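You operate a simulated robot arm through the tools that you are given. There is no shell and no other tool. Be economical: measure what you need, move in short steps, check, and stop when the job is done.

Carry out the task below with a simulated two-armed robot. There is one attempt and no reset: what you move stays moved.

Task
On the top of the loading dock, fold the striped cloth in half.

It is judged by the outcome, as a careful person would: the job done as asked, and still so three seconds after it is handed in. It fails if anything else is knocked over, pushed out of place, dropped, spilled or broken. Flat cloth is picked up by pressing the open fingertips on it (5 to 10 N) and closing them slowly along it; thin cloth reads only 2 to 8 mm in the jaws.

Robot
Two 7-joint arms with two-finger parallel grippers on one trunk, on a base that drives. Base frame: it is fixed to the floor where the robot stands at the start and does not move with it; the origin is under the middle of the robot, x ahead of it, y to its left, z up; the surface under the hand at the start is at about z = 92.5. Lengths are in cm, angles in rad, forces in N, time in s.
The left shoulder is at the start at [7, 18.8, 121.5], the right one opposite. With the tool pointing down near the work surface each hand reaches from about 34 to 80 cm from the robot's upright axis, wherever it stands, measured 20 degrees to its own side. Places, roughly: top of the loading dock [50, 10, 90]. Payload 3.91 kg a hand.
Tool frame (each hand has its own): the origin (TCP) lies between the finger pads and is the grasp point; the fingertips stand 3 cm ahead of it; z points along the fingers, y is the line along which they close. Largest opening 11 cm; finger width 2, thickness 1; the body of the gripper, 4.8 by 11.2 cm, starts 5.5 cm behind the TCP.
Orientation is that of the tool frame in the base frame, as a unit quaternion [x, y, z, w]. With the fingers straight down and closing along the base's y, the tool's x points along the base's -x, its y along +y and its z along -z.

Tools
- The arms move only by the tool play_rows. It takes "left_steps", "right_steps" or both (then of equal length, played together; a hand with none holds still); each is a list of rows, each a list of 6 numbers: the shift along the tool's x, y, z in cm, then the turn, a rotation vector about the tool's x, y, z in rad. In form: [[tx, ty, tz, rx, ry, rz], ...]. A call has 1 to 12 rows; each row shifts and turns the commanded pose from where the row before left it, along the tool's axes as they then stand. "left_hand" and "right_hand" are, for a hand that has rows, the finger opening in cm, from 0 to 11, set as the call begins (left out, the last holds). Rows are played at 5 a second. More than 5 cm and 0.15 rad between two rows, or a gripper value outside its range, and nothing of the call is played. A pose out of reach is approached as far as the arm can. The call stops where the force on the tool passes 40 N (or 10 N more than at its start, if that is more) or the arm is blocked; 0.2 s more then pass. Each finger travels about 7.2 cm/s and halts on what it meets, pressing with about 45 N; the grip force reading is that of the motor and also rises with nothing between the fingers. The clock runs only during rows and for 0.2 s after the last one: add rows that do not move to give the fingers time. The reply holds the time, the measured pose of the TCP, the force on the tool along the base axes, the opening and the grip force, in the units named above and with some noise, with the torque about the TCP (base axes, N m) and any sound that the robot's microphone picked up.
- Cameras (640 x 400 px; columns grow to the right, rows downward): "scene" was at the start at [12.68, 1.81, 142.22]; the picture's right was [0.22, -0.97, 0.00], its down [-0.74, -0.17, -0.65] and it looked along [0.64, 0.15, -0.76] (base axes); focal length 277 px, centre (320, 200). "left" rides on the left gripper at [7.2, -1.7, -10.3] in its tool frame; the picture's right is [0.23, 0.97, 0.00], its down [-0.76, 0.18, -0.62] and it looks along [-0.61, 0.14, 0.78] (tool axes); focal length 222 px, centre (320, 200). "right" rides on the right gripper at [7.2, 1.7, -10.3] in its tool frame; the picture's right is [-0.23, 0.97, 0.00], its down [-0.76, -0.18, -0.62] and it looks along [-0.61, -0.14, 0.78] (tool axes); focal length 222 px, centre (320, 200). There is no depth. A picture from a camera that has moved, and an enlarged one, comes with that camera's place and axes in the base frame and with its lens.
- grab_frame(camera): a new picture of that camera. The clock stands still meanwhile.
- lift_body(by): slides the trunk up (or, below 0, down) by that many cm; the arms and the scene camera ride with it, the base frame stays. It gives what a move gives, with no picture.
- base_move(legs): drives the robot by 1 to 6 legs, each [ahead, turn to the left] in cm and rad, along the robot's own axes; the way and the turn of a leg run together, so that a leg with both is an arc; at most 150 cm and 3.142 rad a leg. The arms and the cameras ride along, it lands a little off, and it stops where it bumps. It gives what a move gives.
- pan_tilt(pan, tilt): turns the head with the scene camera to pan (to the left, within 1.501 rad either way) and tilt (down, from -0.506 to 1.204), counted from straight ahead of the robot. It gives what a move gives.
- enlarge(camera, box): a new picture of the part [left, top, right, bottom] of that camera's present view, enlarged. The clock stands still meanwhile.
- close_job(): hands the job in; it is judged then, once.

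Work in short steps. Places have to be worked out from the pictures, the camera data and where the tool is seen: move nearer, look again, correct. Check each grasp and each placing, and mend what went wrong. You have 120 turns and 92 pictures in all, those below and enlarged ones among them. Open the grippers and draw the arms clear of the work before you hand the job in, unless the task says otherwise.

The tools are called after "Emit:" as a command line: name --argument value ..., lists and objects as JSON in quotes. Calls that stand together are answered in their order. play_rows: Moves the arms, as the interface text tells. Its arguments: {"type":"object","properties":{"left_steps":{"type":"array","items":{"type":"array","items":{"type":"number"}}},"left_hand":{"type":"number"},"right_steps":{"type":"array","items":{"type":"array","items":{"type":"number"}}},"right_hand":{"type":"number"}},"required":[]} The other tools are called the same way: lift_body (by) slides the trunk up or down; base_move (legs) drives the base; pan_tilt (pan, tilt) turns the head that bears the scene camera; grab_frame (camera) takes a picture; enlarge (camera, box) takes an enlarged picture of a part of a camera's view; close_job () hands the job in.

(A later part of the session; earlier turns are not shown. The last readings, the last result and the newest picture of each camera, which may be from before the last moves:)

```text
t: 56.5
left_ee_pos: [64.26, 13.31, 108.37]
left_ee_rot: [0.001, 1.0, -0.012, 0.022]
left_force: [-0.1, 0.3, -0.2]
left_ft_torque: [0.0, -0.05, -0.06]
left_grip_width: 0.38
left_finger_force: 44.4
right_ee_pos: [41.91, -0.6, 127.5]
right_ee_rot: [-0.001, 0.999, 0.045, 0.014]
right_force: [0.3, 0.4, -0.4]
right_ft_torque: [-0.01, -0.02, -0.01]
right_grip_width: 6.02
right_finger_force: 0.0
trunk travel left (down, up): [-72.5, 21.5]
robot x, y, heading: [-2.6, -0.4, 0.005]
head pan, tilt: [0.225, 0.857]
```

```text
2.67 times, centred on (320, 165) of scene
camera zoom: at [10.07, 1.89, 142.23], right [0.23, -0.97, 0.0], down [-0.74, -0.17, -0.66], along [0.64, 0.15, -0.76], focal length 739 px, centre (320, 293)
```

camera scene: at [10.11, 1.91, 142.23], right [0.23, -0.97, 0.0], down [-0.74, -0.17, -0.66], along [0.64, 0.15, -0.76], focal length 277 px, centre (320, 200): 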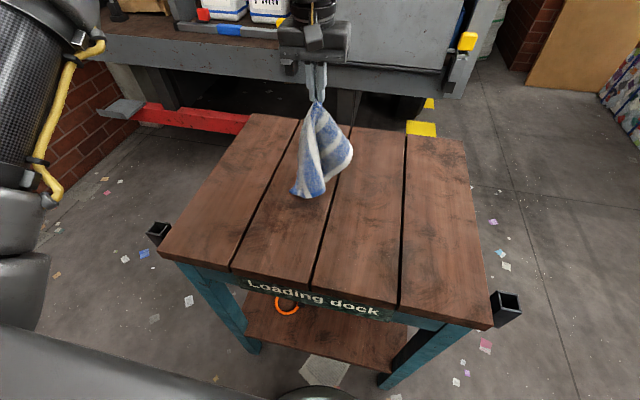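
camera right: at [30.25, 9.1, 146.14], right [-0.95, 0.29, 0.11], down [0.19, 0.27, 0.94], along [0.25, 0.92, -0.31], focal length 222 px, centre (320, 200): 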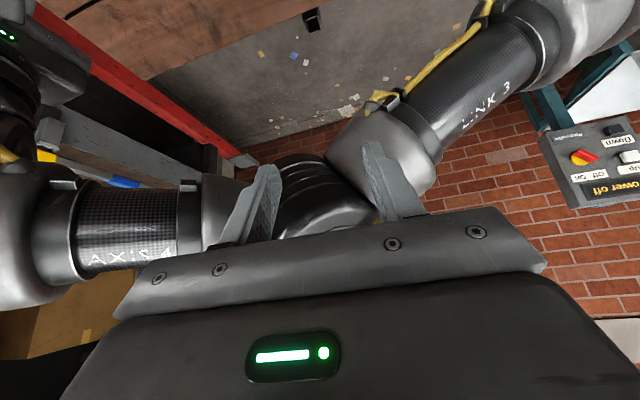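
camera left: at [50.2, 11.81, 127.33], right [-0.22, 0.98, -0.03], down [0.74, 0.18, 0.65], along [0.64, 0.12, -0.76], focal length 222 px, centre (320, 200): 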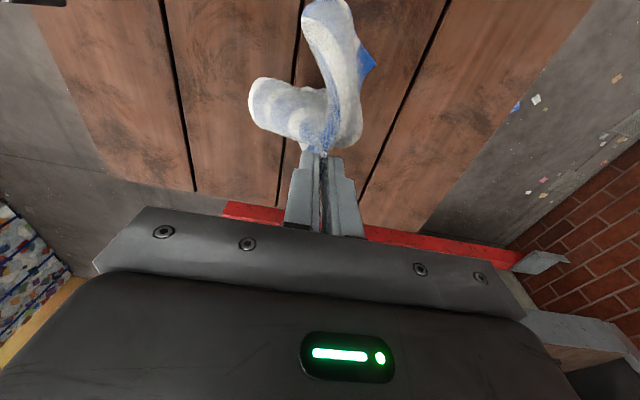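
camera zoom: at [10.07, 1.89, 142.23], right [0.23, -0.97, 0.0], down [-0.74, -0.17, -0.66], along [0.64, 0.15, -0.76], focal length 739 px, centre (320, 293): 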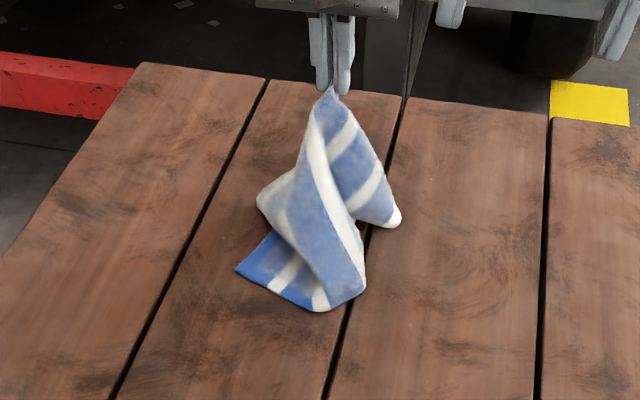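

The far-right corner now touches the table near (62, 7). I bring the cloth a little nearer, then tilt the right hand and bring it to a stand-off behind that corner, clear of the left gripper.

Emit:
play_rows --left_steps '[[1, 0, 0, 0, 0, 0], [1, 0, 0, 0, 0, 0], [1, 0, 0, 0, 0, 0], [0, 0, 0, 0, 0, 0], [0, 0, 0, 0, 0, 0]]' --right_steps '[[0, 0, 0, 0, -0.14, 0], [0, 0, 0, 0, -0.14, 0], [0, 0, 0, 0, -0.14, 0], [0, 0, 0, 0, -0.14, 0], [0, 0, 0, 0, -0.14, 0]]'

Emit:
play_rows --right_steps '[[1.07, 1.0, 4.1, 0, 0, 0], [1.07, 1.0, 4.1, 0, 0, 0], [1.07, 1.0, 4.1, 0, 0, 0], [1.07, 1.0, 4.1, 0, 0, 0], [1.07, 1.0, 3.5, 0, 0, 0], [0, 0, 0, 0, 0, 0]]'

Emit:
grab_frame --camera "right"

Emit:
grab_frame --camera "scene"

```text
t: 57.7
left_ee_pos: [61.36, 13.46, 108.09]
left_ee_rot: [0.0, 1.0, -0.012, 0.022]
left_force: [0.1, 0.4, -0.1]
left_ft_torque: [-0.02, -0.01, -0.03]
left_grip_width: 0.44
left_finger_force: 44.0
right_ee_pos: [42.03, -0.59, 127.57]
right_ee_rot: [0.014, 0.933, 0.044, 0.357]
right_force: [-0.5, -0.5, 0.1]
right_ft_torque: [-0.01, 0.01, -0.05]
right_grip_width: 6.01
right_finger_force: 0.0
trunk travel left (down, up): [-72.5, 21.5]
robot x, y, heading: [-2.94, -0.17, 0.005]
head pan, tilt: [0.225, 0.857]
```

```text
t: 59.1
left_ee_pos: [61.25, 13.31, 108.29]
left_ee_rot: [0.0, 1.0, -0.011, 0.022]
left_force: [-1.0, 0.5, -1.2]
left_ft_torque: [0.01, 0.02, -0.06]
left_grip_width: 0.4
left_finger_force: 44.4
right_ee_pos: [51.23, 6.05, 109.54]
right_ee_rot: [0.014, 0.933, 0.044, 0.357]
right_force: [0.0, 0.2, -0.4]
right_ft_torque: [0.0, 0.01, 0.0]
right_grip_width: 6.0
right_finger_force: 0.0
trunk travel left (down, up): [-72.5, 21.5]
robot x, y, heading: [-2.42, 0.15, 0.004]
head pan, tilt: [0.225, 0.857]
```

```text
35 pictures are left
camera right: at [38.8, 7.52, 112.46], right [0.17, 0.96, 0.24], down [0.15, -0.27, 0.95], along [0.97, -0.12, -0.19], focal length 222 px, centre (320, 200)
```

right: 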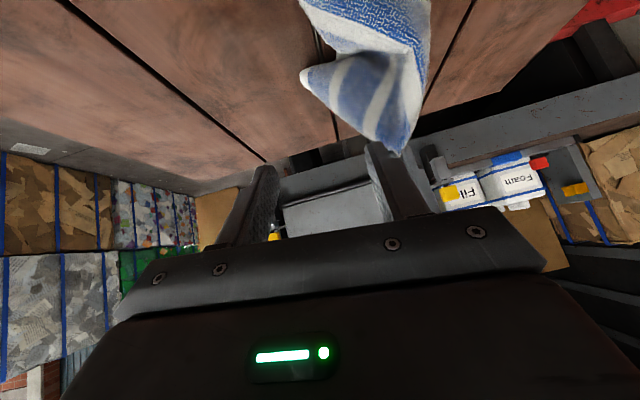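

```text
34 pictures are left
camera scene: at [10.0, 1.83, 142.24], right [0.23, -0.97, 0.0], down [-0.74, -0.17, -0.66], along [0.64, 0.15, -0.76], focal length 277 px, centre (320, 200)
```

scene: 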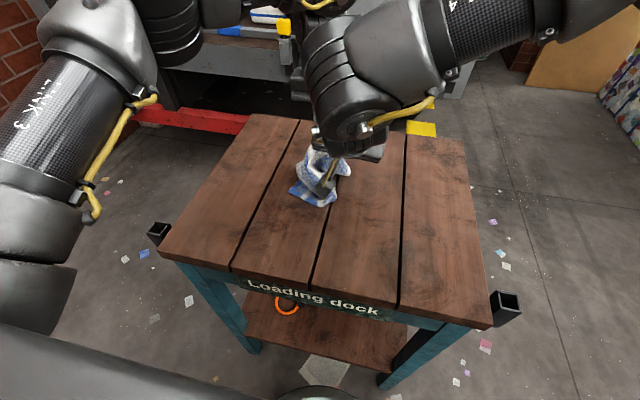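

The right camera shows the free white corner at about (59, 6.4, 95), facing the robot. I advance the right hand with the fingers straddling it.

Emit:
play_rows --right_steps '[[0.55, 0.05, 3, 0, 0, 0], [0.55, 0.05, 3, 0, 0, 0], [0.55, 0.05, 3, 0, 0, 0], [0.55, 0.05, 3, 0, 0, 0], [0, 0, 0, 0, 0, 0]]'

Emit:
grab_frame --camera "right"

```text
t: 60.3
left_ee_pos: [61.28, 13.46, 108.13]
left_ee_rot: [0.0, 1.0, -0.012, 0.022]
left_force: [0.3, -0.4, -0.3]
left_ft_torque: [-0.04, 0.0, -0.06]
left_grip_width: 0.42
left_finger_force: 44.0
right_ee_pos: [57.48, 7.48, 99.21]
right_ee_rot: [0.014, 0.933, 0.044, 0.356]
right_force: [0.0, 0.6, 0.0]
right_ft_torque: [0.01, -0.03, -0.01]
right_grip_width: 5.98
right_finger_force: 0.1
trunk travel left (down, up): [-72.5, 21.5]
robot x, y, heading: [-2.23, 0.04, 0.002]
head pan, tilt: [0.225, 0.857]
```

```text
33 pictures are left
camera right: at [45.04, 8.81, 102.31], right [0.16, 0.96, 0.24], down [0.15, -0.27, 0.95], along [0.97, -0.12, -0.19], focal length 222 px, centre (320, 200)
```

right: 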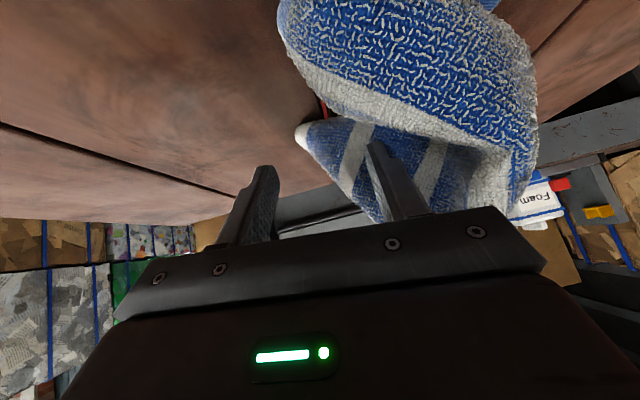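

The corner is just between the fingertips' lines; I advance 2.6 cm more.

Emit:
play_rows --right_steps '[[0, -0.2, 1, 0, 0, 0], [0, -0.2, 1, 0, 0, 0], [0, 0, 0.7, 0, 0, 0], [0, 0, 0, 0, 0, 0]]'

Emit:
grab_frame --camera "right"

```text
t: 61.3
left_ee_pos: [61.31, 13.29, 108.24]
left_ee_rot: [0.001, 1.0, -0.011, 0.021]
left_force: [0.1, 0.4, -0.1]
left_ft_torque: [0.02, -0.01, -0.06]
left_grip_width: 0.4
left_finger_force: 44.4
right_ee_pos: [59.37, 7.17, 97.2]
right_ee_rot: [0.014, 0.933, 0.044, 0.356]
right_force: [0.1, 0.2, -0.2]
right_ft_torque: [0.0, 0.0, 0.01]
right_grip_width: 5.99
right_finger_force: 0.2
trunk travel left (down, up): [-72.5, 21.5]
robot x, y, heading: [-2.44, -0.07, 0.002]
head pan, tilt: [0.225, 0.857]
```

```text
32 pictures are left
camera right: at [46.99, 8.62, 100.24], right [0.17, 0.96, 0.24], down [0.15, -0.26, 0.95], along [0.97, -0.12, -0.19], focal length 222 px, centre (320, 200)
```

right: 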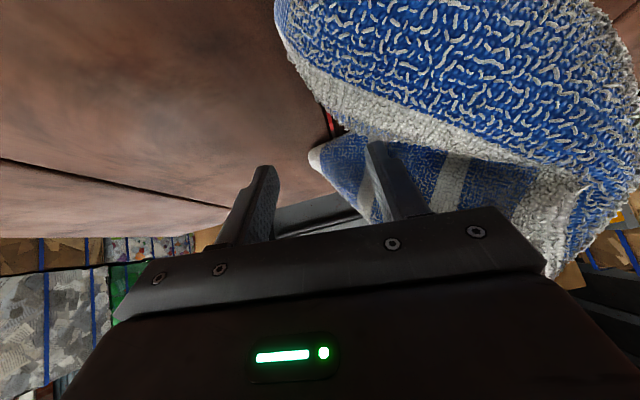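

The corner is between the fingers. I shift slightly toward the cloth, advance a touch and close gently.

Emit:
play_rows --right_steps '[[0, 0.5, 0.4, 0, 0, 0], [0, 0.3, 0.4, 0, 0, 0], [0, 0, 0, 0, 0, 0]]' --right_hand 3

Emit:
play_rows --right_steps '[[0, 0, 0, 0, 0, 0], [0, 0, 0, 0, 0, 0], [0, 0, 0, 0, 0, 0]]' --right_hand 0

Emit:
play_rows --right_steps '[[0, -0.5, -1, 0, 0, 0], [-0.8, -1, -1, 0, 0, 0], [-1, -1, -0.5, 0, 0, 0], [0, 0, 0, 0, 0, 0]]'

Emit:
grab_frame --camera "right"

```text
t: 62.1
left_ee_pos: [61.53, 13.42, 108.14]
left_ee_rot: [0.0, 1.0, -0.011, 0.021]
left_force: [-0.3, 0.1, 0.3]
left_ft_torque: [0.0, -0.02, -0.06]
left_grip_width: 0.4
left_finger_force: 43.8
right_ee_pos: [59.93, 8.0, 96.64]
right_ee_rot: [0.014, 0.933, 0.043, 0.356]
right_force: [0.3, -0.4, -0.2]
right_ft_torque: [0.01, 0.0, -0.01]
right_grip_width: 2.97
right_finger_force: 0.0
trunk travel left (down, up): [-72.5, 21.5]
robot x, y, heading: [-2.31, -0.27, 0.003]
head pan, tilt: [0.225, 0.857]
```

```text
t: 62.9
left_ee_pos: [61.3, 13.35, 108.11]
left_ee_rot: [0.0, 1.0, -0.011, 0.021]
left_force: [0.5, -0.1, 0.6]
left_ft_torque: [-0.01, -0.03, -0.06]
left_grip_width: 0.43
left_finger_force: 44.2
right_ee_pos: [60.06, 7.9, 96.68]
right_ee_rot: [0.014, 0.933, 0.043, 0.356]
right_force: [0.0, 1.2, -0.2]
right_ft_torque: [0.0, 0.01, 0.01]
right_grip_width: 0.01
right_finger_force: 37.5
trunk travel left (down, up): [-72.5, 21.5]
robot x, y, heading: [-2.34, -0.01, 0.004]
head pan, tilt: [0.225, 0.857]
```

```text
t: 63.9
left_ee_pos: [61.28, 13.43, 108.04]
left_ee_rot: [0.0, 1.0, -0.012, 0.022]
left_force: [0.4, 0.1, -0.1]
left_ft_torque: [0.0, -0.03, -0.06]
left_grip_width: 0.39
left_finger_force: 44.6
right_ee_pos: [59.64, 5.12, 99.37]
right_ee_rot: [0.015, 0.934, 0.043, 0.355]
right_force: [0.5, -0.1, -0.1]
right_ft_torque: [0.02, 0.0, 0.01]
right_grip_width: 0.0
right_finger_force: 37.4
trunk travel left (down, up): [-72.5, 21.5]
robot x, y, heading: [-2.62, -0.11, 0.003]
head pan, tilt: [0.225, 0.857]
```

```text
31 pictures are left
camera right: at [47.26, 6.63, 102.47], right [0.17, 0.96, 0.24], down [0.15, -0.26, 0.95], along [0.97, -0.12, -0.19], focal length 222 px, centre (320, 200)
```

right: 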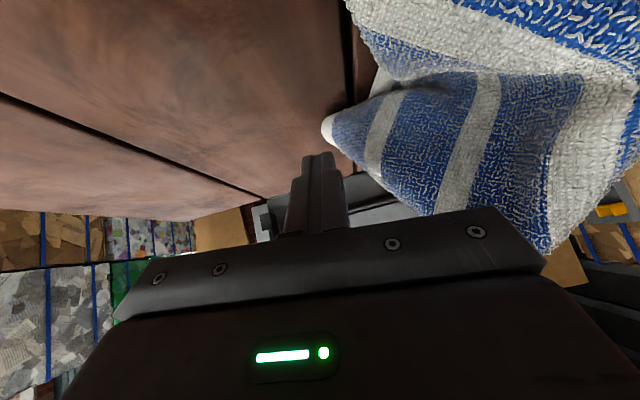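

The jaws closed empty: the corner lay just below the fingers. I raise the right hand 5 cm to take a second sight line and locate the corner exactly.

Emit:
play_rows --right_steps '[[-3.2, 0, -3.2, 0, 0, 0], [-2, 0, -3, 0, 0, 0], [0, 0, 0, 0, 0, 0]]' --right_hand 5

Emit:
grab_frame --camera "right"

```text
t: 64.7
left_ee_pos: [61.41, 13.47, 108.09]
left_ee_rot: [0.0, 1.0, -0.012, 0.021]
left_force: [0.1, 0.5, 0.2]
left_ft_torque: [0.0, 0.04, -0.07]
left_grip_width: 0.42
left_finger_force: 44.1
right_ee_pos: [59.48, 4.31, 107.39]
right_ee_rot: [0.014, 0.933, 0.043, 0.356]
right_force: [-0.5, -0.7, -0.8]
right_ft_torque: [-0.01, 0.0, 0.02]
right_grip_width: 5.01
right_finger_force: 0.0
trunk travel left (down, up): [-72.5, 21.5]
robot x, y, heading: [-2.41, 0.38, 0.006]
head pan, tilt: [0.225, 0.857]
```

```text
30 pictures are left
camera right: at [47.05, 5.74, 110.51], right [0.17, 0.96, 0.24], down [0.16, -0.26, 0.95], along [0.97, -0.12, -0.19], focal length 222 px, centre (320, 200)
```

right: 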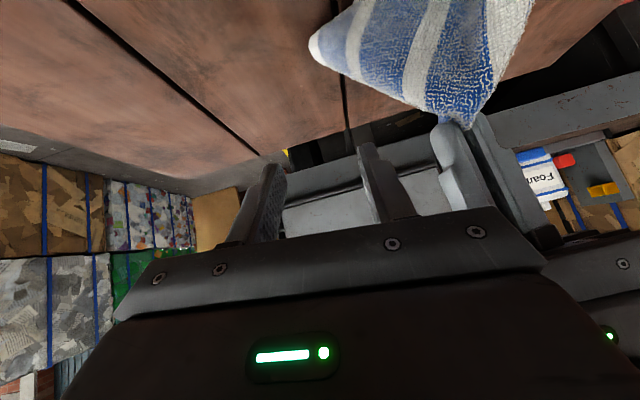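

Two sight lines put the corner on the table at (63.6, 6.3). Lowering the left hand toward the robot will lay this part down with its corner pointing outward, untucked; I withdraw the right hand first.

Emit:
play_rows --left_steps '[[0, 0, 0, 0, 0, 0], [0, 0, 0, 0, 0, 0], [1, 0.3, 1, 0, 0, 0], [1.2, 0.3, 1.5, 0, 0, 0], [1.2, 0.3, 1.5, 0, 0, 0], [1.2, 0.3, 1.5, 0, 0, 0], [1.2, 0.3, 1.5, 0, 0, 0], [1.2, 0, 1.5, 0, 0, 0], [0, 0, 0, 0, 0, 0]]' --right_steps '[[0, -3, -3, 0, 0, 0], [0, -3, -3, 0, 0, 0], [0, -3, -3, 0, 0.14, 0], [0, -3, -3, 0, 0.14, 0], [0, -2, -2, 0, 0.14, 0], [0, 0, 0, 0, 0.14, 0], [0, 0, 0, 0, 0.14, 0], [0, 0, 0, 0, 0, 0], [0, 0, 0, 0, 0, 0]]'

Emit:
enlarge --camera "scene" --box '[200, 90, 440, 240]'

Emit:
grab_frame --camera "right"

```text
t: 66.7
left_ee_pos: [54.72, 14.68, 99.21]
left_ee_rot: [0.001, 1.0, -0.011, 0.021]
left_force: [-0.5, -0.6, 1.2]
left_ft_torque: [0.0, 0.0, -0.07]
left_grip_width: 0.43
left_finger_force: 44.4
right_ee_pos: [50.88, -10.52, 117.29]
right_ee_rot: [-0.001, 0.999, 0.046, 0.014]
right_force: [0.9, -0.2, -0.8]
right_ft_torque: [-0.01, 0.02, -0.01]
right_grip_width: 5.0
right_finger_force: 0.0
trunk travel left (down, up): [-72.5, 21.5]
robot x, y, heading: [-2.28, 0.02, 0.008]
head pan, tilt: [0.225, 0.857]
```

```text
2.67 times, centred on (320, 165) of scene
camera zoom: at [10.21, 1.84, 142.22], right [0.23, -0.97, 0.0], down [-0.74, -0.17, -0.65], along [0.64, 0.15, -0.76], focal length 739 px, centre (320, 293)
```

zoom: 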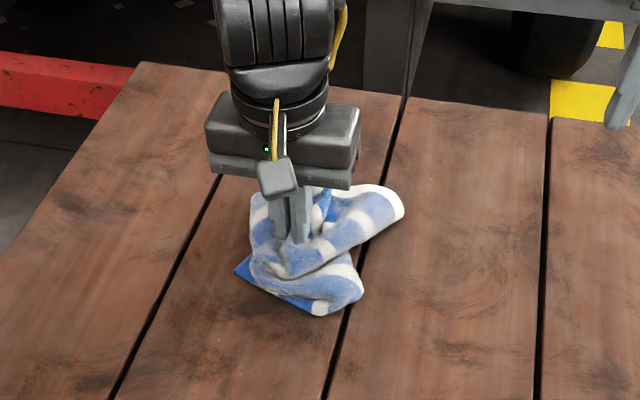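

```text
28 pictures are left
camera right: at [43.15, -9.67, 127.5], right [0.23, 0.97, 0.1], down [0.74, -0.23, 0.62], along [0.63, -0.07, -0.77], focal length 222 px, centre (320, 200)
```

right: 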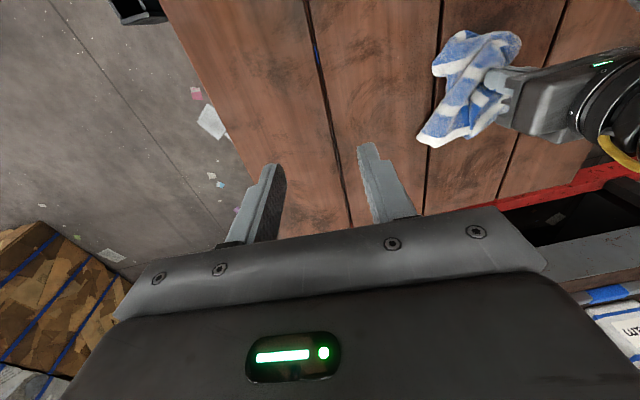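

The right-side lobe now lies outward with its white edge exposed. To make room for the right gripper and straighten the hem along y, I draw the left hand to the left so the lobe trails behind it.

Emit:
play_rows --left_steps '[[-0.6, 1.4, -0.3, 0, 0, 0], [-0.6, 1.4, -0.2, 0, 0, 0], [-0.6, 1.4, 0, 0, 0, 0], [-0.6, 1.4, 0, 0, 0, 0], [-0.6, 1.4, 0, 0, 0, 0], [-0.6, 1.4, 0.3, 0, 0, 0], [0, 0, 0, 0, 0, 0]]'

Emit:
enlarge --camera "scene" --box '[180, 90, 420, 240]'

```text
t: 68.3
left_ee_pos: [58.4, 23.08, 99.32]
left_ee_rot: [0.001, 1.0, -0.012, 0.023]
left_force: [0.6, -0.5, -0.3]
left_ft_torque: [-0.01, 0.01, -0.02]
left_grip_width: 0.39
left_finger_force: 43.4
right_ee_pos: [50.77, -10.45, 117.32]
right_ee_rot: [-0.001, 0.999, 0.045, 0.015]
right_force: [-0.5, -0.1, 0.2]
right_ft_torque: [-0.02, 0.02, 0.01]
right_grip_width: 5.01
right_finger_force: 0.0
trunk travel left (down, up): [-72.5, 21.5]
robot x, y, heading: [-2.32, 0.09, 0.008]
head pan, tilt: [0.225, 0.857]
```

```text
2.67 times, centred on (300, 165) of scene
camera zoom: at [10.12, 1.85, 142.23], right [0.23, -0.97, 0.0], down [-0.74, -0.17, -0.66], along [0.64, 0.15, -0.76], focal length 739 px, centre (373, 293)
```

zoom: 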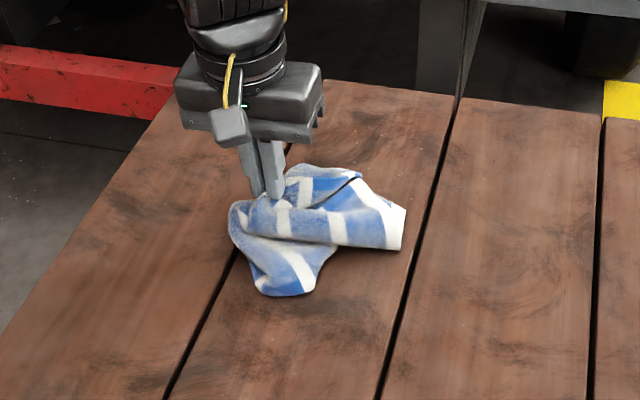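

The lobe trails to the right with its white side edge around x 57–63, y≈10.5. I bring the right hand nearer to look at it.

Emit:
play_rows --right_steps '[[-1.1, 3, 2, 0, 0, 0], [-1.1, 3, 2, 0, 0, 0], [-1.1, 3, 2, 0, 0, 0], [-1.1, 3, 2, 0, 0, 0], [-1.1, 2, 2, 0, 0, 0], [0, 0, 0, 0, 0, 0]]'

Emit:
grab_frame --camera "right"

```text
t: 69.7
left_ee_pos: [58.38, 23.08, 99.4]
left_ee_rot: [0.0, 1.0, -0.01, 0.022]
left_force: [0.0, 0.4, 0.6]
left_ft_torque: [-0.03, 0.0, -0.02]
left_grip_width: 0.39
left_finger_force: 44.2
right_ee_pos: [56.59, 4.34, 108.72]
right_ee_rot: [-0.001, 0.999, 0.046, 0.013]
right_force: [-0.2, -0.4, -0.3]
right_ft_torque: [0.02, -0.03, -0.02]
right_grip_width: 5.03
right_finger_force: 0.1
trunk travel left (down, up): [-72.5, 21.5]
robot x, y, heading: [-2.65, 0.18, 0.004]
head pan, tilt: [0.225, 0.857]
```

```text
26 pictures are left
camera right: at [48.99, 5.11, 118.87], right [0.22, 0.97, 0.1], down [0.74, -0.23, 0.63], along [0.63, -0.07, -0.77], focal length 222 px, centre (320, 200)
```

right: 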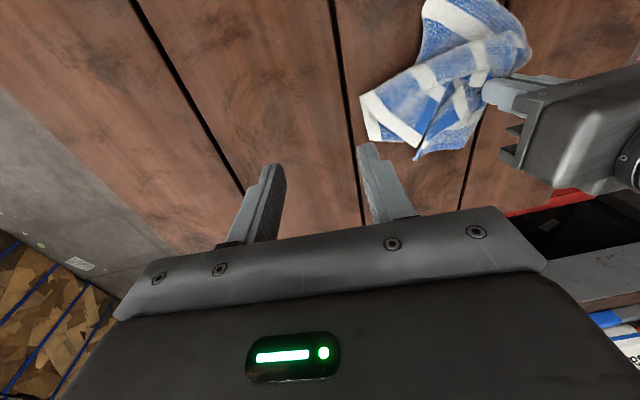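

I enlarge this to tell which end of the white edge is the hem corner.

Emit:
enlarge --camera "right" --box '[340, 0, 560, 165]'

```text
2.42 times, centred on (450, 82) of right
camera zoom: at [48.99, 5.11, 118.87], right [0.22, 0.97, 0.1], down [0.74, -0.23, 0.63], along [0.63, -0.07, -0.77], focal length 538 px, centre (5, 485)
```

zoom: 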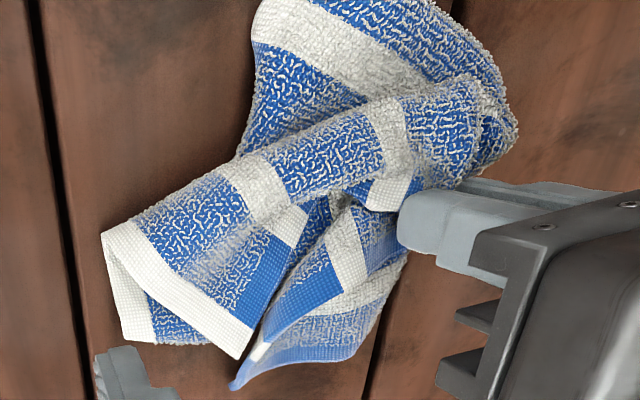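

Now it is clear: the far-right corner (white edge meeting blue hem) lies on top at about (64.6, 16.9), and the white edge runs from it to (56.8, 10.2). I release the left hand and re-grip with it at that corner, moving the right hand aside first.

Emit:
play_rows --left_steps '[[0, 0, 0.5, 0, 0, 0], [0, 0, 0.5, 0, 0, 0], [0, 0, 0, 0, 0, 0], [0, 0, 0, 0, 0, 0], [0, 0, -2, 0, 0, 0], [0, 0.5, -3, 0, 0, 0], [0, 0.5, -3, 0, 0, 0], [0, 0, 0, 0, 0, 0]]' --left_hand 3

Emit:
enlarge --camera "right" --box '[340, 0, 560, 165]'

```text
t: 71.5
left_ee_pos: [58.27, 24.3, 106.37]
left_ee_rot: [0.001, 1.0, -0.012, 0.021]
left_force: [-0.1, -0.6, 1.2]
left_ft_torque: [0.0, 0.02, 0.01]
left_grip_width: 2.99
left_finger_force: 0.0
right_ee_pos: [56.79, 4.36, 108.63]
right_ee_rot: [-0.002, 0.999, 0.046, 0.014]
right_force: [0.7, 0.2, -0.4]
right_ft_torque: [0.03, 0.03, 0.0]
right_grip_width: 4.99
right_finger_force: 0.1
trunk travel left (down, up): [-72.5, 21.5]
robot x, y, heading: [-2.59, 0.16, 0.002]
head pan, tilt: [0.225, 0.857]
```

```text
2.42 times, centred on (450, 82) of right
camera zoom: at [49.09, 5.15, 118.83], right [0.22, 0.97, 0.1], down [0.74, -0.23, 0.63], along [0.63, -0.07, -0.77], focal length 538 px, centre (5, 485)
```

zoom: 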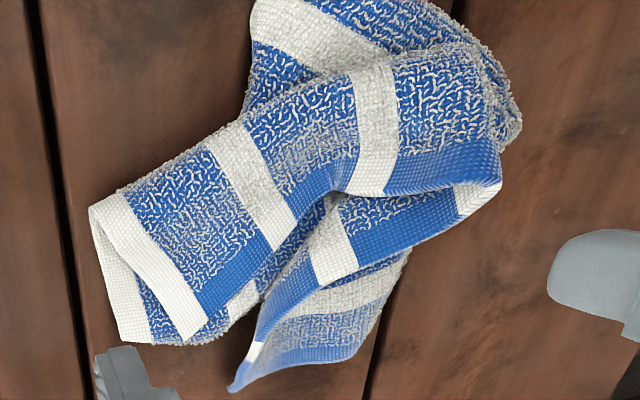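

The whole hem is visible: it is doubled at S≈(59, 27.8), with corner C at (63,15) on top and the left corner D just beyond it at (67,17), so the cloth is already lying roughly folded in half across its length. I'll use that: grip the fold end S with the left hand (both layers), hang it so the halves align, and re-lay it within reach of both hands.

Emit:
play_rows --left_steps '[[0, 0.9, 2.5, 0, 0, 0], [0, 0.9, 2.5, 0, 0, 0], [0, 0, 2.5, 0, 0, 0], [0, 0, 1.5, 0, 0, 0], [0, 0, 0.7, 0, 0, 0], [0, 0, 0, 0, 0, 0]]' --left_hand 4

Emit:
grab_frame --camera "left"

```text
t: 72.9
left_ee_pos: [58.61, 25.9, 96.83]
left_ee_rot: [0.001, 1.0, -0.012, 0.023]
left_force: [-1.2, 2.0, 9.8]
left_ft_torque: [-0.28, 0.08, -0.02]
left_grip_width: 3.91
left_finger_force: 0.0
right_ee_pos: [56.62, 4.34, 108.74]
right_ee_rot: [-0.001, 0.999, 0.047, 0.015]
right_force: [0.5, 0.4, 0.2]
right_ft_torque: [-0.02, 0.01, 0.0]
right_grip_width: 5.02
right_finger_force: 0.1
trunk travel left (down, up): [-72.5, 21.5]
robot x, y, heading: [-2.63, 0.11, 0.007]
head pan, tilt: [0.225, 0.857]
```

```text
23 pictures are left
camera left: at [50.76, 24.32, 106.85], right [-0.23, 0.97, -0.03], down [0.73, 0.19, 0.65], along [0.64, 0.12, -0.76], focal length 222 px, centre (320, 200)
```

left: 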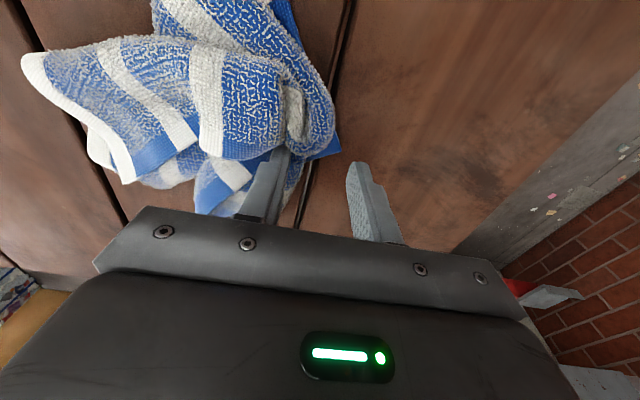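

One finger rests on the doubled hem and the other is beyond the fold, but only a little cloth lies between. I shift slightly in and close.

Emit:
play_rows --left_steps '[[0, 0, -0.8, 0, 0, 0], [0.8, -0.9, 0, 0, 0, 0], [0, 0, 0.8, 0, 0, 0], [0, 0, 0.2, 0, 0, 0]]'

Emit:
play_rows --left_steps '[[0, 0, 0, 0, 0, 0], [0, 0, 0, 0, 0, 0]]' --left_hand 2

Emit:
play_rows --left_steps '[[0, 0, 0, 0, 0, 0], [0, 0, 0, 0, 0, 0], [0, 0, 0, 0, 0, 0]]' --left_hand 0

Emit:
play_rows --left_steps '[[0, 0, -2, 0, 0, 0], [0.5, 0, -3, 0, 0, 0], [1, 0, -3, 0, 0, 0], [1, 0, -3, 0, 0, 0], [1, 0, -3, 0, 0, 0], [1, 0, -3, 0, 0, 0], [1, 0, -2, 0, 0, 0], [0, 0, 0, 0, 0, 0], [0, 0, 0, 0, 0, 0]]'

Emit:
grab_frame --camera "scene"

```text
t: 73.9
left_ee_pos: [57.6, 24.83, 96.72]
left_ee_rot: [0.0, 1.0, -0.012, 0.023]
left_force: [2.6, 4.4, 18.6]
left_ft_torque: [-0.37, 0.08, 0.05]
left_grip_width: 3.86
left_finger_force: 0.0
right_ee_pos: [56.5, 4.44, 108.74]
right_ee_rot: [-0.002, 0.999, 0.045, 0.015]
right_force: [0.2, -0.1, -0.5]
right_ft_torque: [0.0, 0.0, 0.02]
right_grip_width: 5.03
right_finger_force: 0.1
trunk travel left (down, up): [-72.5, 21.5]
robot x, y, heading: [-2.84, 0.12, 0.003]
head pan, tilt: [0.225, 0.857]
```

```text
t: 74.5
left_ee_pos: [57.59, 24.79, 96.57]
left_ee_rot: [0.001, 1.0, -0.012, 0.023]
left_force: [2.2, -5.8, 21.1]
left_ft_torque: [-0.6, 0.05, 0.12]
left_grip_width: 2.32
left_finger_force: 3.5
right_ee_pos: [56.49, 4.16, 108.83]
right_ee_rot: [-0.002, 0.999, 0.047, 0.015]
right_force: [-0.7, -0.5, 0.2]
right_ft_torque: [-0.01, 0.04, -0.02]
right_grip_width: 5.03
right_finger_force: 0.1
trunk travel left (down, up): [-72.5, 21.5]
robot x, y, heading: [-2.15, 0.23, 0.001]
head pan, tilt: [0.225, 0.857]
```

```text
t: 75.3
left_ee_pos: [57.62, 24.63, 96.58]
left_ee_rot: [0.0, 1.0, -0.012, 0.023]
left_force: [1.0, -6.4, 21.7]
left_ft_torque: [-0.39, 0.12, 0.04]
left_grip_width: 0.27
left_finger_force: 43.3
right_ee_pos: [56.5, 4.26, 108.76]
right_ee_rot: [-0.002, 0.999, 0.046, 0.015]
right_force: [-0.3, -0.4, -0.3]
right_ft_torque: [0.01, 0.01, 0.0]
right_grip_width: 4.99
right_finger_force: 0.1
trunk travel left (down, up): [-72.5, 21.5]
robot x, y, heading: [-2.55, 0.1, 0.005]
head pan, tilt: [0.225, 0.857]
```

```text
t: 77.3
left_ee_pos: [51.33, 25.25, 115.08]
left_ee_rot: [0.001, 1.0, -0.012, 0.021]
left_force: [0.3, 0.0, -0.8]
left_ft_torque: [0.0, -0.03, 0.0]
left_grip_width: 0.24
left_finger_force: 42.1
right_ee_pos: [56.63, 4.42, 108.59]
right_ee_rot: [-0.001, 0.999, 0.045, 0.013]
right_force: [-0.5, 0.7, 0.1]
right_ft_torque: [-0.01, 0.01, -0.01]
right_grip_width: 4.99
right_finger_force: 0.1
trunk travel left (down, up): [-72.5, 21.5]
robot x, y, heading: [-2.55, -0.06, 0.004]
head pan, tilt: [0.225, 0.857]
```

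```text
22 pictures are left
camera scene: at [10.14, 1.9, 142.22], right [0.23, -0.97, 0.0], down [-0.74, -0.17, -0.65], along [0.64, 0.15, -0.76], focal length 277 px, centre (320, 200)
```

scene: 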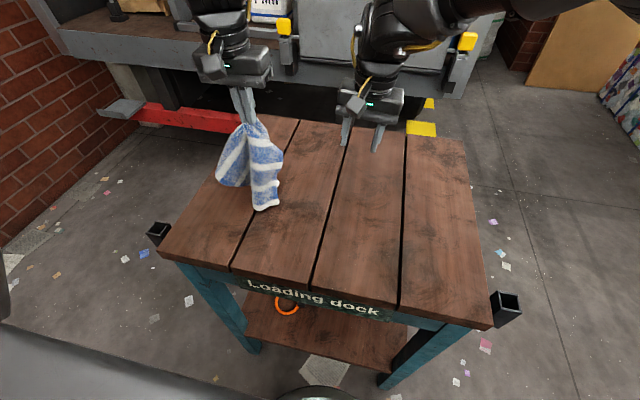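

The cloth hangs from the left hand; I zoom in to see how.

Emit:
enlarge --camera "scene" --box '[190, 80, 334, 220]'

```text
2.86 times, centred on (262, 150) of scene
camera zoom: at [10.14, 1.9, 142.22], right [0.23, -0.97, 0.0], down [-0.74, -0.17, -0.65], along [0.64, 0.15, -0.76], focal length 792 px, centre (486, 343)
```

zoom: 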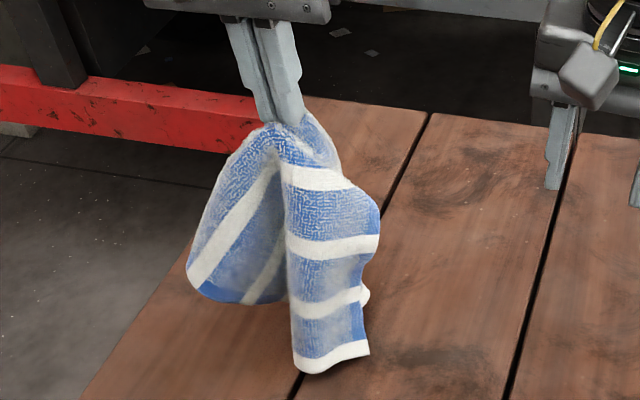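

The far-right corner C hangs at the bottom right of the front lobe, with the hem running up to the grip. I'll lay this lobe down pointing right, so the right hand can take C: right hand aside, left hand to the right, then down while moving left.

Emit:
play_rows --left_steps '[[-0.5, -1.5, -1, 0, 0, 0], [-0.5, -2, -1, 0, 0, 0], [-0.5, -2, 0, 0, 0, 0], [0, -2, 0, 0, 0, 0], [0, -1, 0, 0, 0, 0], [0, 0, 0, 0, 0, 0], [0, 0, 0, 0, 0, 0]]' --right_steps '[[0, -3, -1, 0, 0, 0], [0, -3, -1, 0, 0, 0], [0, -3, -1, 0, 0, 0], [0, -2, -1, 0, 0, 0], [0, 0, 0, 0, 0, 0], [0, 0, 0, 0, 0, 0], [0, 0, 0, 0, 0, 0]]'

Emit:
play_rows --left_steps '[[0, 1, 2, 0, 0, 0], [0, 1, 2, 0, 0, 0], [0, 1.2, 2, 0, 0, 0], [0, 1.5, 2, 0, 0, 0], [0, 1.5, 2, 0, 0, 0], [0, 1.5, 2, 0, 0, 0], [0, 1.5, 2, 0, 0, 0], [0, 1.5, 2, 0, 0, 0], [0, 1.5, 1, 0, 0, 0], [0, 0, 0, 0, 0, 0]]'

Emit:
enlarge --camera "right" --box '[320, 0, 640, 200]'

Emit:
enlarge --camera "scene" --box '[190, 100, 382, 220]'

```text
t: 78.9
left_ee_pos: [52.8, 16.71, 117.58]
left_ee_rot: [0.001, 1.0, -0.011, 0.022]
left_force: [-0.5, -1.0, -0.3]
left_ft_torque: [-0.02, 0.01, -0.01]
left_grip_width: 0.25
left_finger_force: 42.5
right_ee_pos: [55.55, -6.17, 111.82]
right_ee_rot: [0.001, 0.999, 0.046, 0.015]
right_force: [0.1, -0.7, 0.3]
right_ft_torque: [0.0, 0.03, 0.0]
right_grip_width: 5.01
right_finger_force: 0.0
right hand out of reach, approached as far as the arm can: row 4
trunk travel left (down, up): [-72.5, 21.5]
robot x, y, heading: [-2.14, 0.25, 0.004]
head pan, tilt: [0.225, 0.857]
```

```text
t: 81.1
left_ee_pos: [53.6, 28.75, 100.23]
left_ee_rot: [0.001, 1.0, -0.011, 0.021]
left_force: [-0.2, 0.3, -0.1]
left_ft_torque: [-0.02, 0.0, 0.04]
left_grip_width: 0.24
left_finger_force: 41.9
right_ee_pos: [55.64, -6.22, 111.6]
right_ee_rot: [0.0, 0.999, 0.046, 0.016]
right_force: [-0.4, -0.7, 0.3]
right_ft_torque: [0.04, 0.0, 0.03]
right_grip_width: 4.98
right_finger_force: 0.2
trunk travel left (down, up): [-72.5, 21.5]
robot x, y, heading: [-2.43, 0.04, 0.003]
head pan, tilt: [0.225, 0.857]
```

```text
2.00 times, centred on (480, 100) of right
camera zoom: at [47.86, -5.35, 121.81], right [0.23, 0.97, 0.1], down [0.74, -0.24, 0.63], along [0.63, -0.07, -0.77], focal length 444 px, centre (0, 400)
```

zoom: 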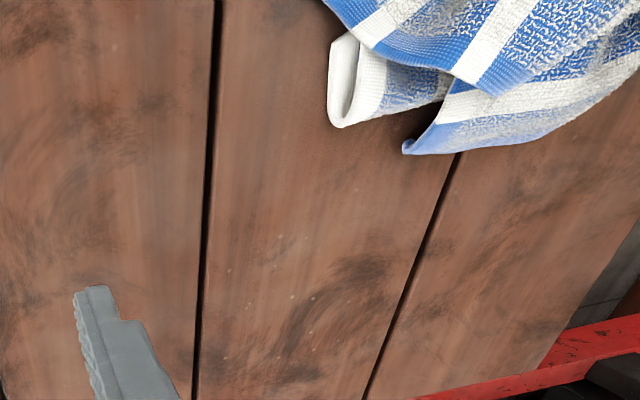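

```text
3.33 times, centred on (286, 160) of scene
camera zoom: at [10.13, 1.84, 142.22], right [0.23, -0.97, 0.0], down [-0.74, -0.17, -0.66], along [0.64, 0.15, -0.76], focal length 923 px, centre (433, 333)
```

zoom: 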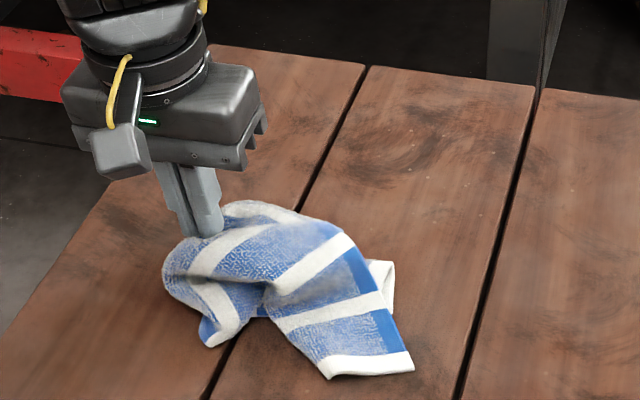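

Corner C now lies flat and single at about (48.5, 12.3), with the hem running away from it. I bring the right hand over it.

Emit:
play_rows --right_steps '[[1.2, 3.15, 2, 0, 0, 0], [1.2, 3.15, 2, 0, 0, 0], [1.2, 3.15, 2.3, 0, 0, 0], [1.2, 3.15, 2.3, 0, 0, 0], [1.2, 3.15, 2.4, 0, 0, 0], [1.2, 3.15, 2.4, 0, 0, 0], [0, 0, 0, 0, 0, 0]]' --right_hand 3.2

Emit:
grab_frame --camera "right"

```text
t: 82.7
left_ee_pos: [53.6, 28.68, 100.13]
left_ee_rot: [0.001, 1.0, -0.011, 0.021]
left_force: [-0.1, -0.4, -0.3]
left_ft_torque: [-0.01, -0.04, 0.0]
left_grip_width: 0.23
left_finger_force: 42.0
right_ee_pos: [48.47, 13.88, 99.7]
right_ee_rot: [-0.001, 0.999, 0.045, 0.014]
right_force: [0.2, 0.5, -0.6]
right_ft_torque: [0.04, 0.0, 0.0]
right_grip_width: 3.21
right_finger_force: 0.1
trunk travel left (down, up): [-72.5, 21.5]
robot x, y, heading: [-2.66, 0.07, -0.002]
head pan, tilt: [0.225, 0.857]
```

```text
18 pictures are left
camera right: at [40.92, 14.66, 109.99], right [0.22, 0.97, 0.1], down [0.74, -0.23, 0.63], along [0.63, -0.07, -0.77], focal length 222 px, centre (320, 200)
```

right: 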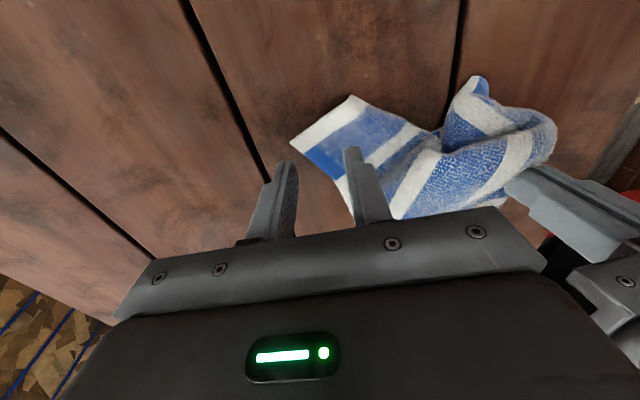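

The corner is where I judged it, between the finger lines. I lower to contact.

Emit:
play_rows --right_steps '[[-0.2, -0.2, 1.5, 0, 0, 0], [0, -0.2, 1.2, 0, 0, 0], [0, 0, 0.7, 0, 0, 0], [0, 0, 0.4, 0, 0, 0], [0, 0, 0.2, 0, 0, 0], [0, 0, 0, 0, 0, 0]]'

```text
t: 84.1
left_ee_pos: [53.7, 28.76, 100.23]
left_ee_rot: [0.001, 1.0, -0.013, 0.022]
left_force: [-0.1, -0.9, 0.9]
left_ft_torque: [-0.02, -0.03, 0.0]
left_grip_width: 0.24
left_finger_force: 42.5
right_ee_pos: [48.97, 13.82, 95.94]
right_ee_rot: [-0.002, 0.999, 0.045, 0.015]
right_force: [-0.4, -0.6, 4.0]
right_ft_torque: [-0.09, 0.02, -0.02]
right_grip_width: 3.19
right_finger_force: 0.0
trunk travel left (down, up): [-72.5, 21.5]
robot x, y, heading: [-2.49, -0.07, 0.001]
head pan, tilt: [0.225, 0.857]
```

Contact at 4 N; I press slightly, close slowly and lift a little.

Emit:
play_rows --right_steps '[[0, 0, 0.15, 0, 0, 0], [0, 0, 0, 0, 0, 0]]' --right_hand 2.4

Emit:
play_rows --right_steps '[[0, 0, 0, 0, 0, 0]]' --right_hand 1.6

Emit:
play_rows --right_steps '[[0, 0, 0, 0, 0, 0]]' --right_hand 0.8

Emit:
play_rows --right_steps '[[0, 0, 0, 0, 0, 0], [0, 0, 0, 0, 0, 0]]' --right_hand 0

Emit:
play_rows --right_steps '[[0, 0, -1, 0, 0, 0], [0, 0, -1.5, 0, 0, 0], [0, 0, 0, 0, 0, 0]]'

```text
t: 84.7
left_ee_pos: [53.59, 28.73, 100.3]
left_ee_rot: [0.0, 1.0, -0.011, 0.022]
left_force: [0.0, 0.1, 0.2]
left_ft_torque: [-0.03, -0.01, -0.03]
left_grip_width: 0.25
left_finger_force: 42.7
right_ee_pos: [48.98, 13.82, 95.75]
right_ee_rot: [-0.001, 0.999, 0.046, 0.015]
right_force: [1.3, 0.2, 11.1]
right_ft_torque: [-0.05, 0.07, -0.01]
right_grip_width: 2.29
right_finger_force: 0.0
trunk travel left (down, up): [-72.5, 21.5]
robot x, y, heading: [-2.47, -0.01, 0.006]
head pan, tilt: [0.225, 0.857]
```

```text
t: 85.1
left_ee_pos: [53.56, 28.84, 100.15]
left_ee_rot: [0.0, 1.0, -0.012, 0.022]
left_force: [-0.9, -0.1, -0.9]
left_ft_torque: [0.0, 0.03, 0.03]
left_grip_width: 0.21
left_finger_force: 41.7
right_ee_pos: [48.85, 13.82, 95.72]
right_ee_rot: [-0.002, 0.999, 0.046, 0.015]
right_force: [0.6, 0.7, 11.7]
right_ft_torque: [0.04, 0.01, 0.01]
right_grip_width: 1.53
right_finger_force: 0.0
trunk travel left (down, up): [-72.5, 21.5]
robot x, y, heading: [-2.57, -0.15, 0.004]
head pan, tilt: [0.225, 0.857]
```

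```text
t: 85.5
left_ee_pos: [53.43, 28.73, 100.29]
left_ee_rot: [0.0, 1.0, -0.012, 0.022]
left_force: [-0.5, -0.3, 0.5]
left_ft_torque: [-0.02, 0.01, 0.01]
left_grip_width: 0.25
left_finger_force: 41.8
right_ee_pos: [48.87, 13.82, 95.81]
right_ee_rot: [-0.002, 0.999, 0.047, 0.014]
right_force: [0.4, -0.9, 12.1]
right_ft_torque: [0.08, -0.07, -0.03]
right_grip_width: 0.88
right_finger_force: 0.9
trunk travel left (down, up): [-72.5, 21.5]
robot x, y, heading: [-2.69, 0.3, 0.001]
head pan, tilt: [0.225, 0.857]
```

```text
t: 86.1
left_ee_pos: [53.58, 28.63, 100.26]
left_ee_rot: [0.0, 1.0, -0.012, 0.021]
left_force: [0.6, -0.1, 0.1]
left_ft_torque: [-0.01, 0.0, -0.01]
left_grip_width: 0.22
left_finger_force: 42.8
right_ee_pos: [48.9, 13.88, 95.79]
right_ee_rot: [-0.001, 0.999, 0.046, 0.015]
right_force: [2.0, 1.9, 15.1]
right_ft_torque: [0.13, -0.09, -0.01]
right_grip_width: 0.34
right_finger_force: 44.0
trunk travel left (down, up): [-72.5, 21.5]
robot x, y, heading: [-1.99, -0.16, -0.0]
head pan, tilt: [0.225, 0.857]
```

```text
t: 86.9
left_ee_pos: [53.45, 28.8, 100.08]
left_ee_rot: [0.0, 1.0, -0.012, 0.02]
left_force: [0.1, 0.4, 0.4]
left_ft_torque: [0.01, 0.02, 0.01]
left_grip_width: 0.22
left_finger_force: 42.2
right_ee_pos: [48.78, 13.7, 98.08]
right_ee_rot: [-0.001, 0.999, 0.045, 0.013]
right_force: [-0.1, -1.2, 0.8]
right_ft_torque: [-0.01, 0.02, 0.01]
right_grip_width: 0.3
right_finger_force: 43.1
trunk travel left (down, up): [-72.5, 21.5]
robot x, y, heading: [-2.5, -0.22, 0.006]
head pan, tilt: [0.225, 0.857]
```

Corner C is held by the right hand (3 mm). I now lift both hands together so the hem between them straightens and the left part, with corner D, hangs free below the left grip.

Emit:
play_rows --left_steps '[[0.1, -0.5, -2.2, 0, 0, 0], [0.1, -0.5, -2.4, 0, 0, 0], [0.1, -0.5, -2.4, 0, 0, 0], [0, -0.5, -2.4, 0, 0, 0], [0, -0.5, -2.4, 0, 0, 0], [0, -0.5, -2.4, 0, 0, 0], [0, 0, 0, 0, 0, 0], [0, 0, 0, 0, 0, 0]]' --right_steps '[[-0.7, -0.2, -2.5, 0, 0, 0], [-0.7, -0.2, -2.7, 0, 0, 0], [-0.7, -0.2, -2.7, 0, 0, 0], [-0.7, -0.2, -2.7, 0, 0, 0], [-0.7, -0.2, -2.7, 0, 0, 0], [-0.7, -0.2, -2.7, 0, 0, 0], [0, 0, 0, 0, 0, 0], [0, 0, 0, 0, 0, 0]]'

Emit:
enlarge --camera "scene" --box '[170, 50, 410, 210]'

```text
t: 88.7
left_ee_pos: [52.64, 26.06, 114.52]
left_ee_rot: [0.0, 1.0, -0.012, 0.021]
left_force: [-0.3, 0.3, -0.1]
left_ft_torque: [-0.01, -0.01, 0.01]
left_grip_width: 0.25
left_finger_force: 42.4
right_ee_pos: [52.96, 10.47, 113.8]
right_ee_rot: [0.005, 0.999, 0.05, 0.008]
right_force: [0.1, -0.1, -1.3]
right_ft_torque: [-0.05, 0.01, 0.0]
right_grip_width: 0.3
right_finger_force: 43.2
trunk travel left (down, up): [-72.5, 21.5]
robot x, y, heading: [-2.15, 0.07, 0.007]
head pan, tilt: [0.225, 0.857]
```

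```text
2.50 times, centred on (290, 130) of scene
camera zoom: at [10.16, 1.93, 142.22], right [0.23, -0.97, 0.0], down [-0.74, -0.17, -0.65], along [0.64, 0.15, -0.76], focal length 693 px, centre (395, 375)
```

zoom: 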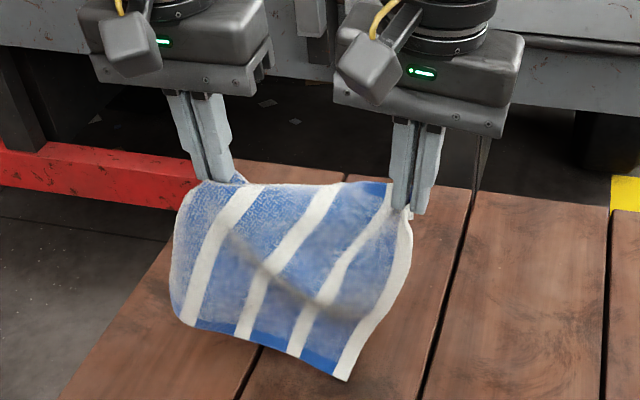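

The cloth now hangs as a clean curtain: right half in front, left half folded behind it along its middle, so it is essentially folded in half. I'll lay it down toward the robot, so the back half ends on top with its corners accessible for lining up: drive back and lower in alternation.

Emit:
base_move --legs '[[-6, 0]]'

Emit:
play_rows --left_steps '[[0, 0, 1.5, 0, 0, 0], [0, 0, 1.5, 0, 0, 0], [0, 0, 0, 0, 0, 0]]' --right_steps '[[0, -0.1, 1.5, 0, 0, 0], [0, -0.1, 1.5, 0, 0, 0], [0, 0, 0, 0, 0, 0]]'

Emit:
base_move --legs '[[-6, 0]]'

Emit:
play_rows --left_steps '[[0, 0, 2, 0, 0, 0], [0, 0, 2, 0, 0, 0], [0, 0, 0, 0, 0, 0]]' --right_steps '[[0, -0.2, 2, 0, 0, 0], [0, -0.2, 2, 0, 0, 0], [0, 0, 0, 0, 0, 0]]'

Emit:
enlarge --camera "scene" --box '[170, 50, 410, 210]'

```text
t: 89.7
left_ee_pos: [47.23, 26.14, 114.2]
left_ee_rot: [0.001, 1.0, -0.012, 0.018]
left_force: [1.3, 0.1, -0.1]
left_ft_torque: [-0.02, 0.06, 0.03]
left_grip_width: 0.23
left_finger_force: 42.1
right_ee_pos: [47.67, 10.47, 113.89]
right_ee_rot: [0.006, 0.999, 0.05, 0.008]
right_force: [1.1, 0.1, 0.0]
right_ft_torque: [0.02, 0.03, 0.03]
right_grip_width: 0.33
right_finger_force: 43.5
trunk travel left (down, up): [-72.5, 21.5]
robot x, y, heading: [-8.4, 0.06, 0.007]
head pan, tilt: [0.225, 0.857]
```

```text
t: 90.5
left_ee_pos: [46.69, 25.94, 111.58]
left_ee_rot: [0.0, 1.0, -0.011, 0.023]
left_force: [-0.7, 0.4, -0.2]
left_ft_torque: [0.02, -0.01, 0.01]
left_grip_width: 0.2
left_finger_force: 42.2
right_ee_pos: [47.15, 10.46, 111.48]
right_ee_rot: [0.007, 0.998, 0.054, 0.011]
right_force: [-1.0, -0.9, 0.0]
right_ft_torque: [-0.01, -0.02, 0.03]
right_grip_width: 0.3
right_finger_force: 43.5
trunk travel left (down, up): [-72.5, 21.5]
robot x, y, heading: [-8.65, 0.28, 0.004]
head pan, tilt: [0.225, 0.857]
```

```text
t: 91.5
left_ee_pos: [41.72, 26.23, 111.04]
left_ee_rot: [0.0, 1.0, -0.011, 0.017]
left_force: [-0.2, -0.4, -0.5]
left_ft_torque: [0.04, 0.04, -0.01]
left_grip_width: 0.26
left_finger_force: 42.4
right_ee_pos: [42.26, 10.66, 111.03]
right_ee_rot: [0.007, 0.999, 0.054, 0.007]
right_force: [0.5, 0.1, -0.2]
right_ft_torque: [-0.01, 0.1, 0.0]
right_grip_width: 0.3
right_finger_force: 42.9
trunk travel left (down, up): [-72.5, 21.5]
robot x, y, heading: [-14.01, -0.02, 0.008]
head pan, tilt: [0.225, 0.857]
```

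```text
t: 92.3
left_ee_pos: [40.82, 25.82, 107.56]
left_ee_rot: [-0.001, 1.0, -0.01, 0.023]
left_force: [0.0, -0.1, 0.3]
left_ft_torque: [0.01, -0.03, 0.01]
left_grip_width: 0.21
left_finger_force: 42.4
right_ee_pos: [41.22, 10.44, 107.41]
right_ee_rot: [0.008, 0.998, 0.054, 0.011]
right_force: [-0.2, -0.2, -0.3]
right_ft_torque: [-0.02, -0.02, 0.01]
right_grip_width: 0.33
right_finger_force: 43.2
trunk travel left (down, up): [-72.5, 21.5]
robot x, y, heading: [-14.42, -0.27, 0.007]
head pan, tilt: [0.225, 0.857]
```

```text
2.50 times, centred on (290, 130) of scene
camera zoom: at [-2.03, 1.8, 142.27], right [0.23, -0.97, 0.0], down [-0.73, -0.17, -0.66], along [0.64, 0.15, -0.75], focal length 693 px, centre (395, 375)
```

zoom: 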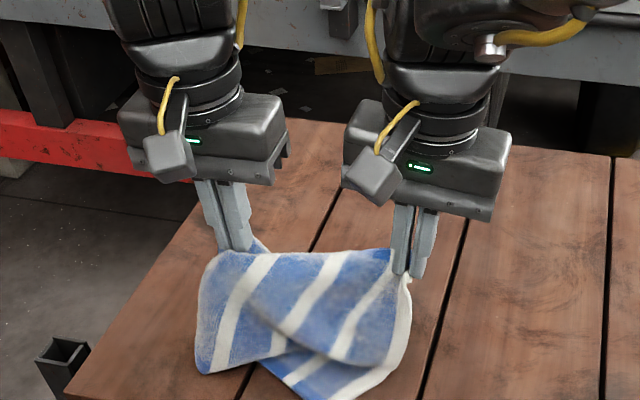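

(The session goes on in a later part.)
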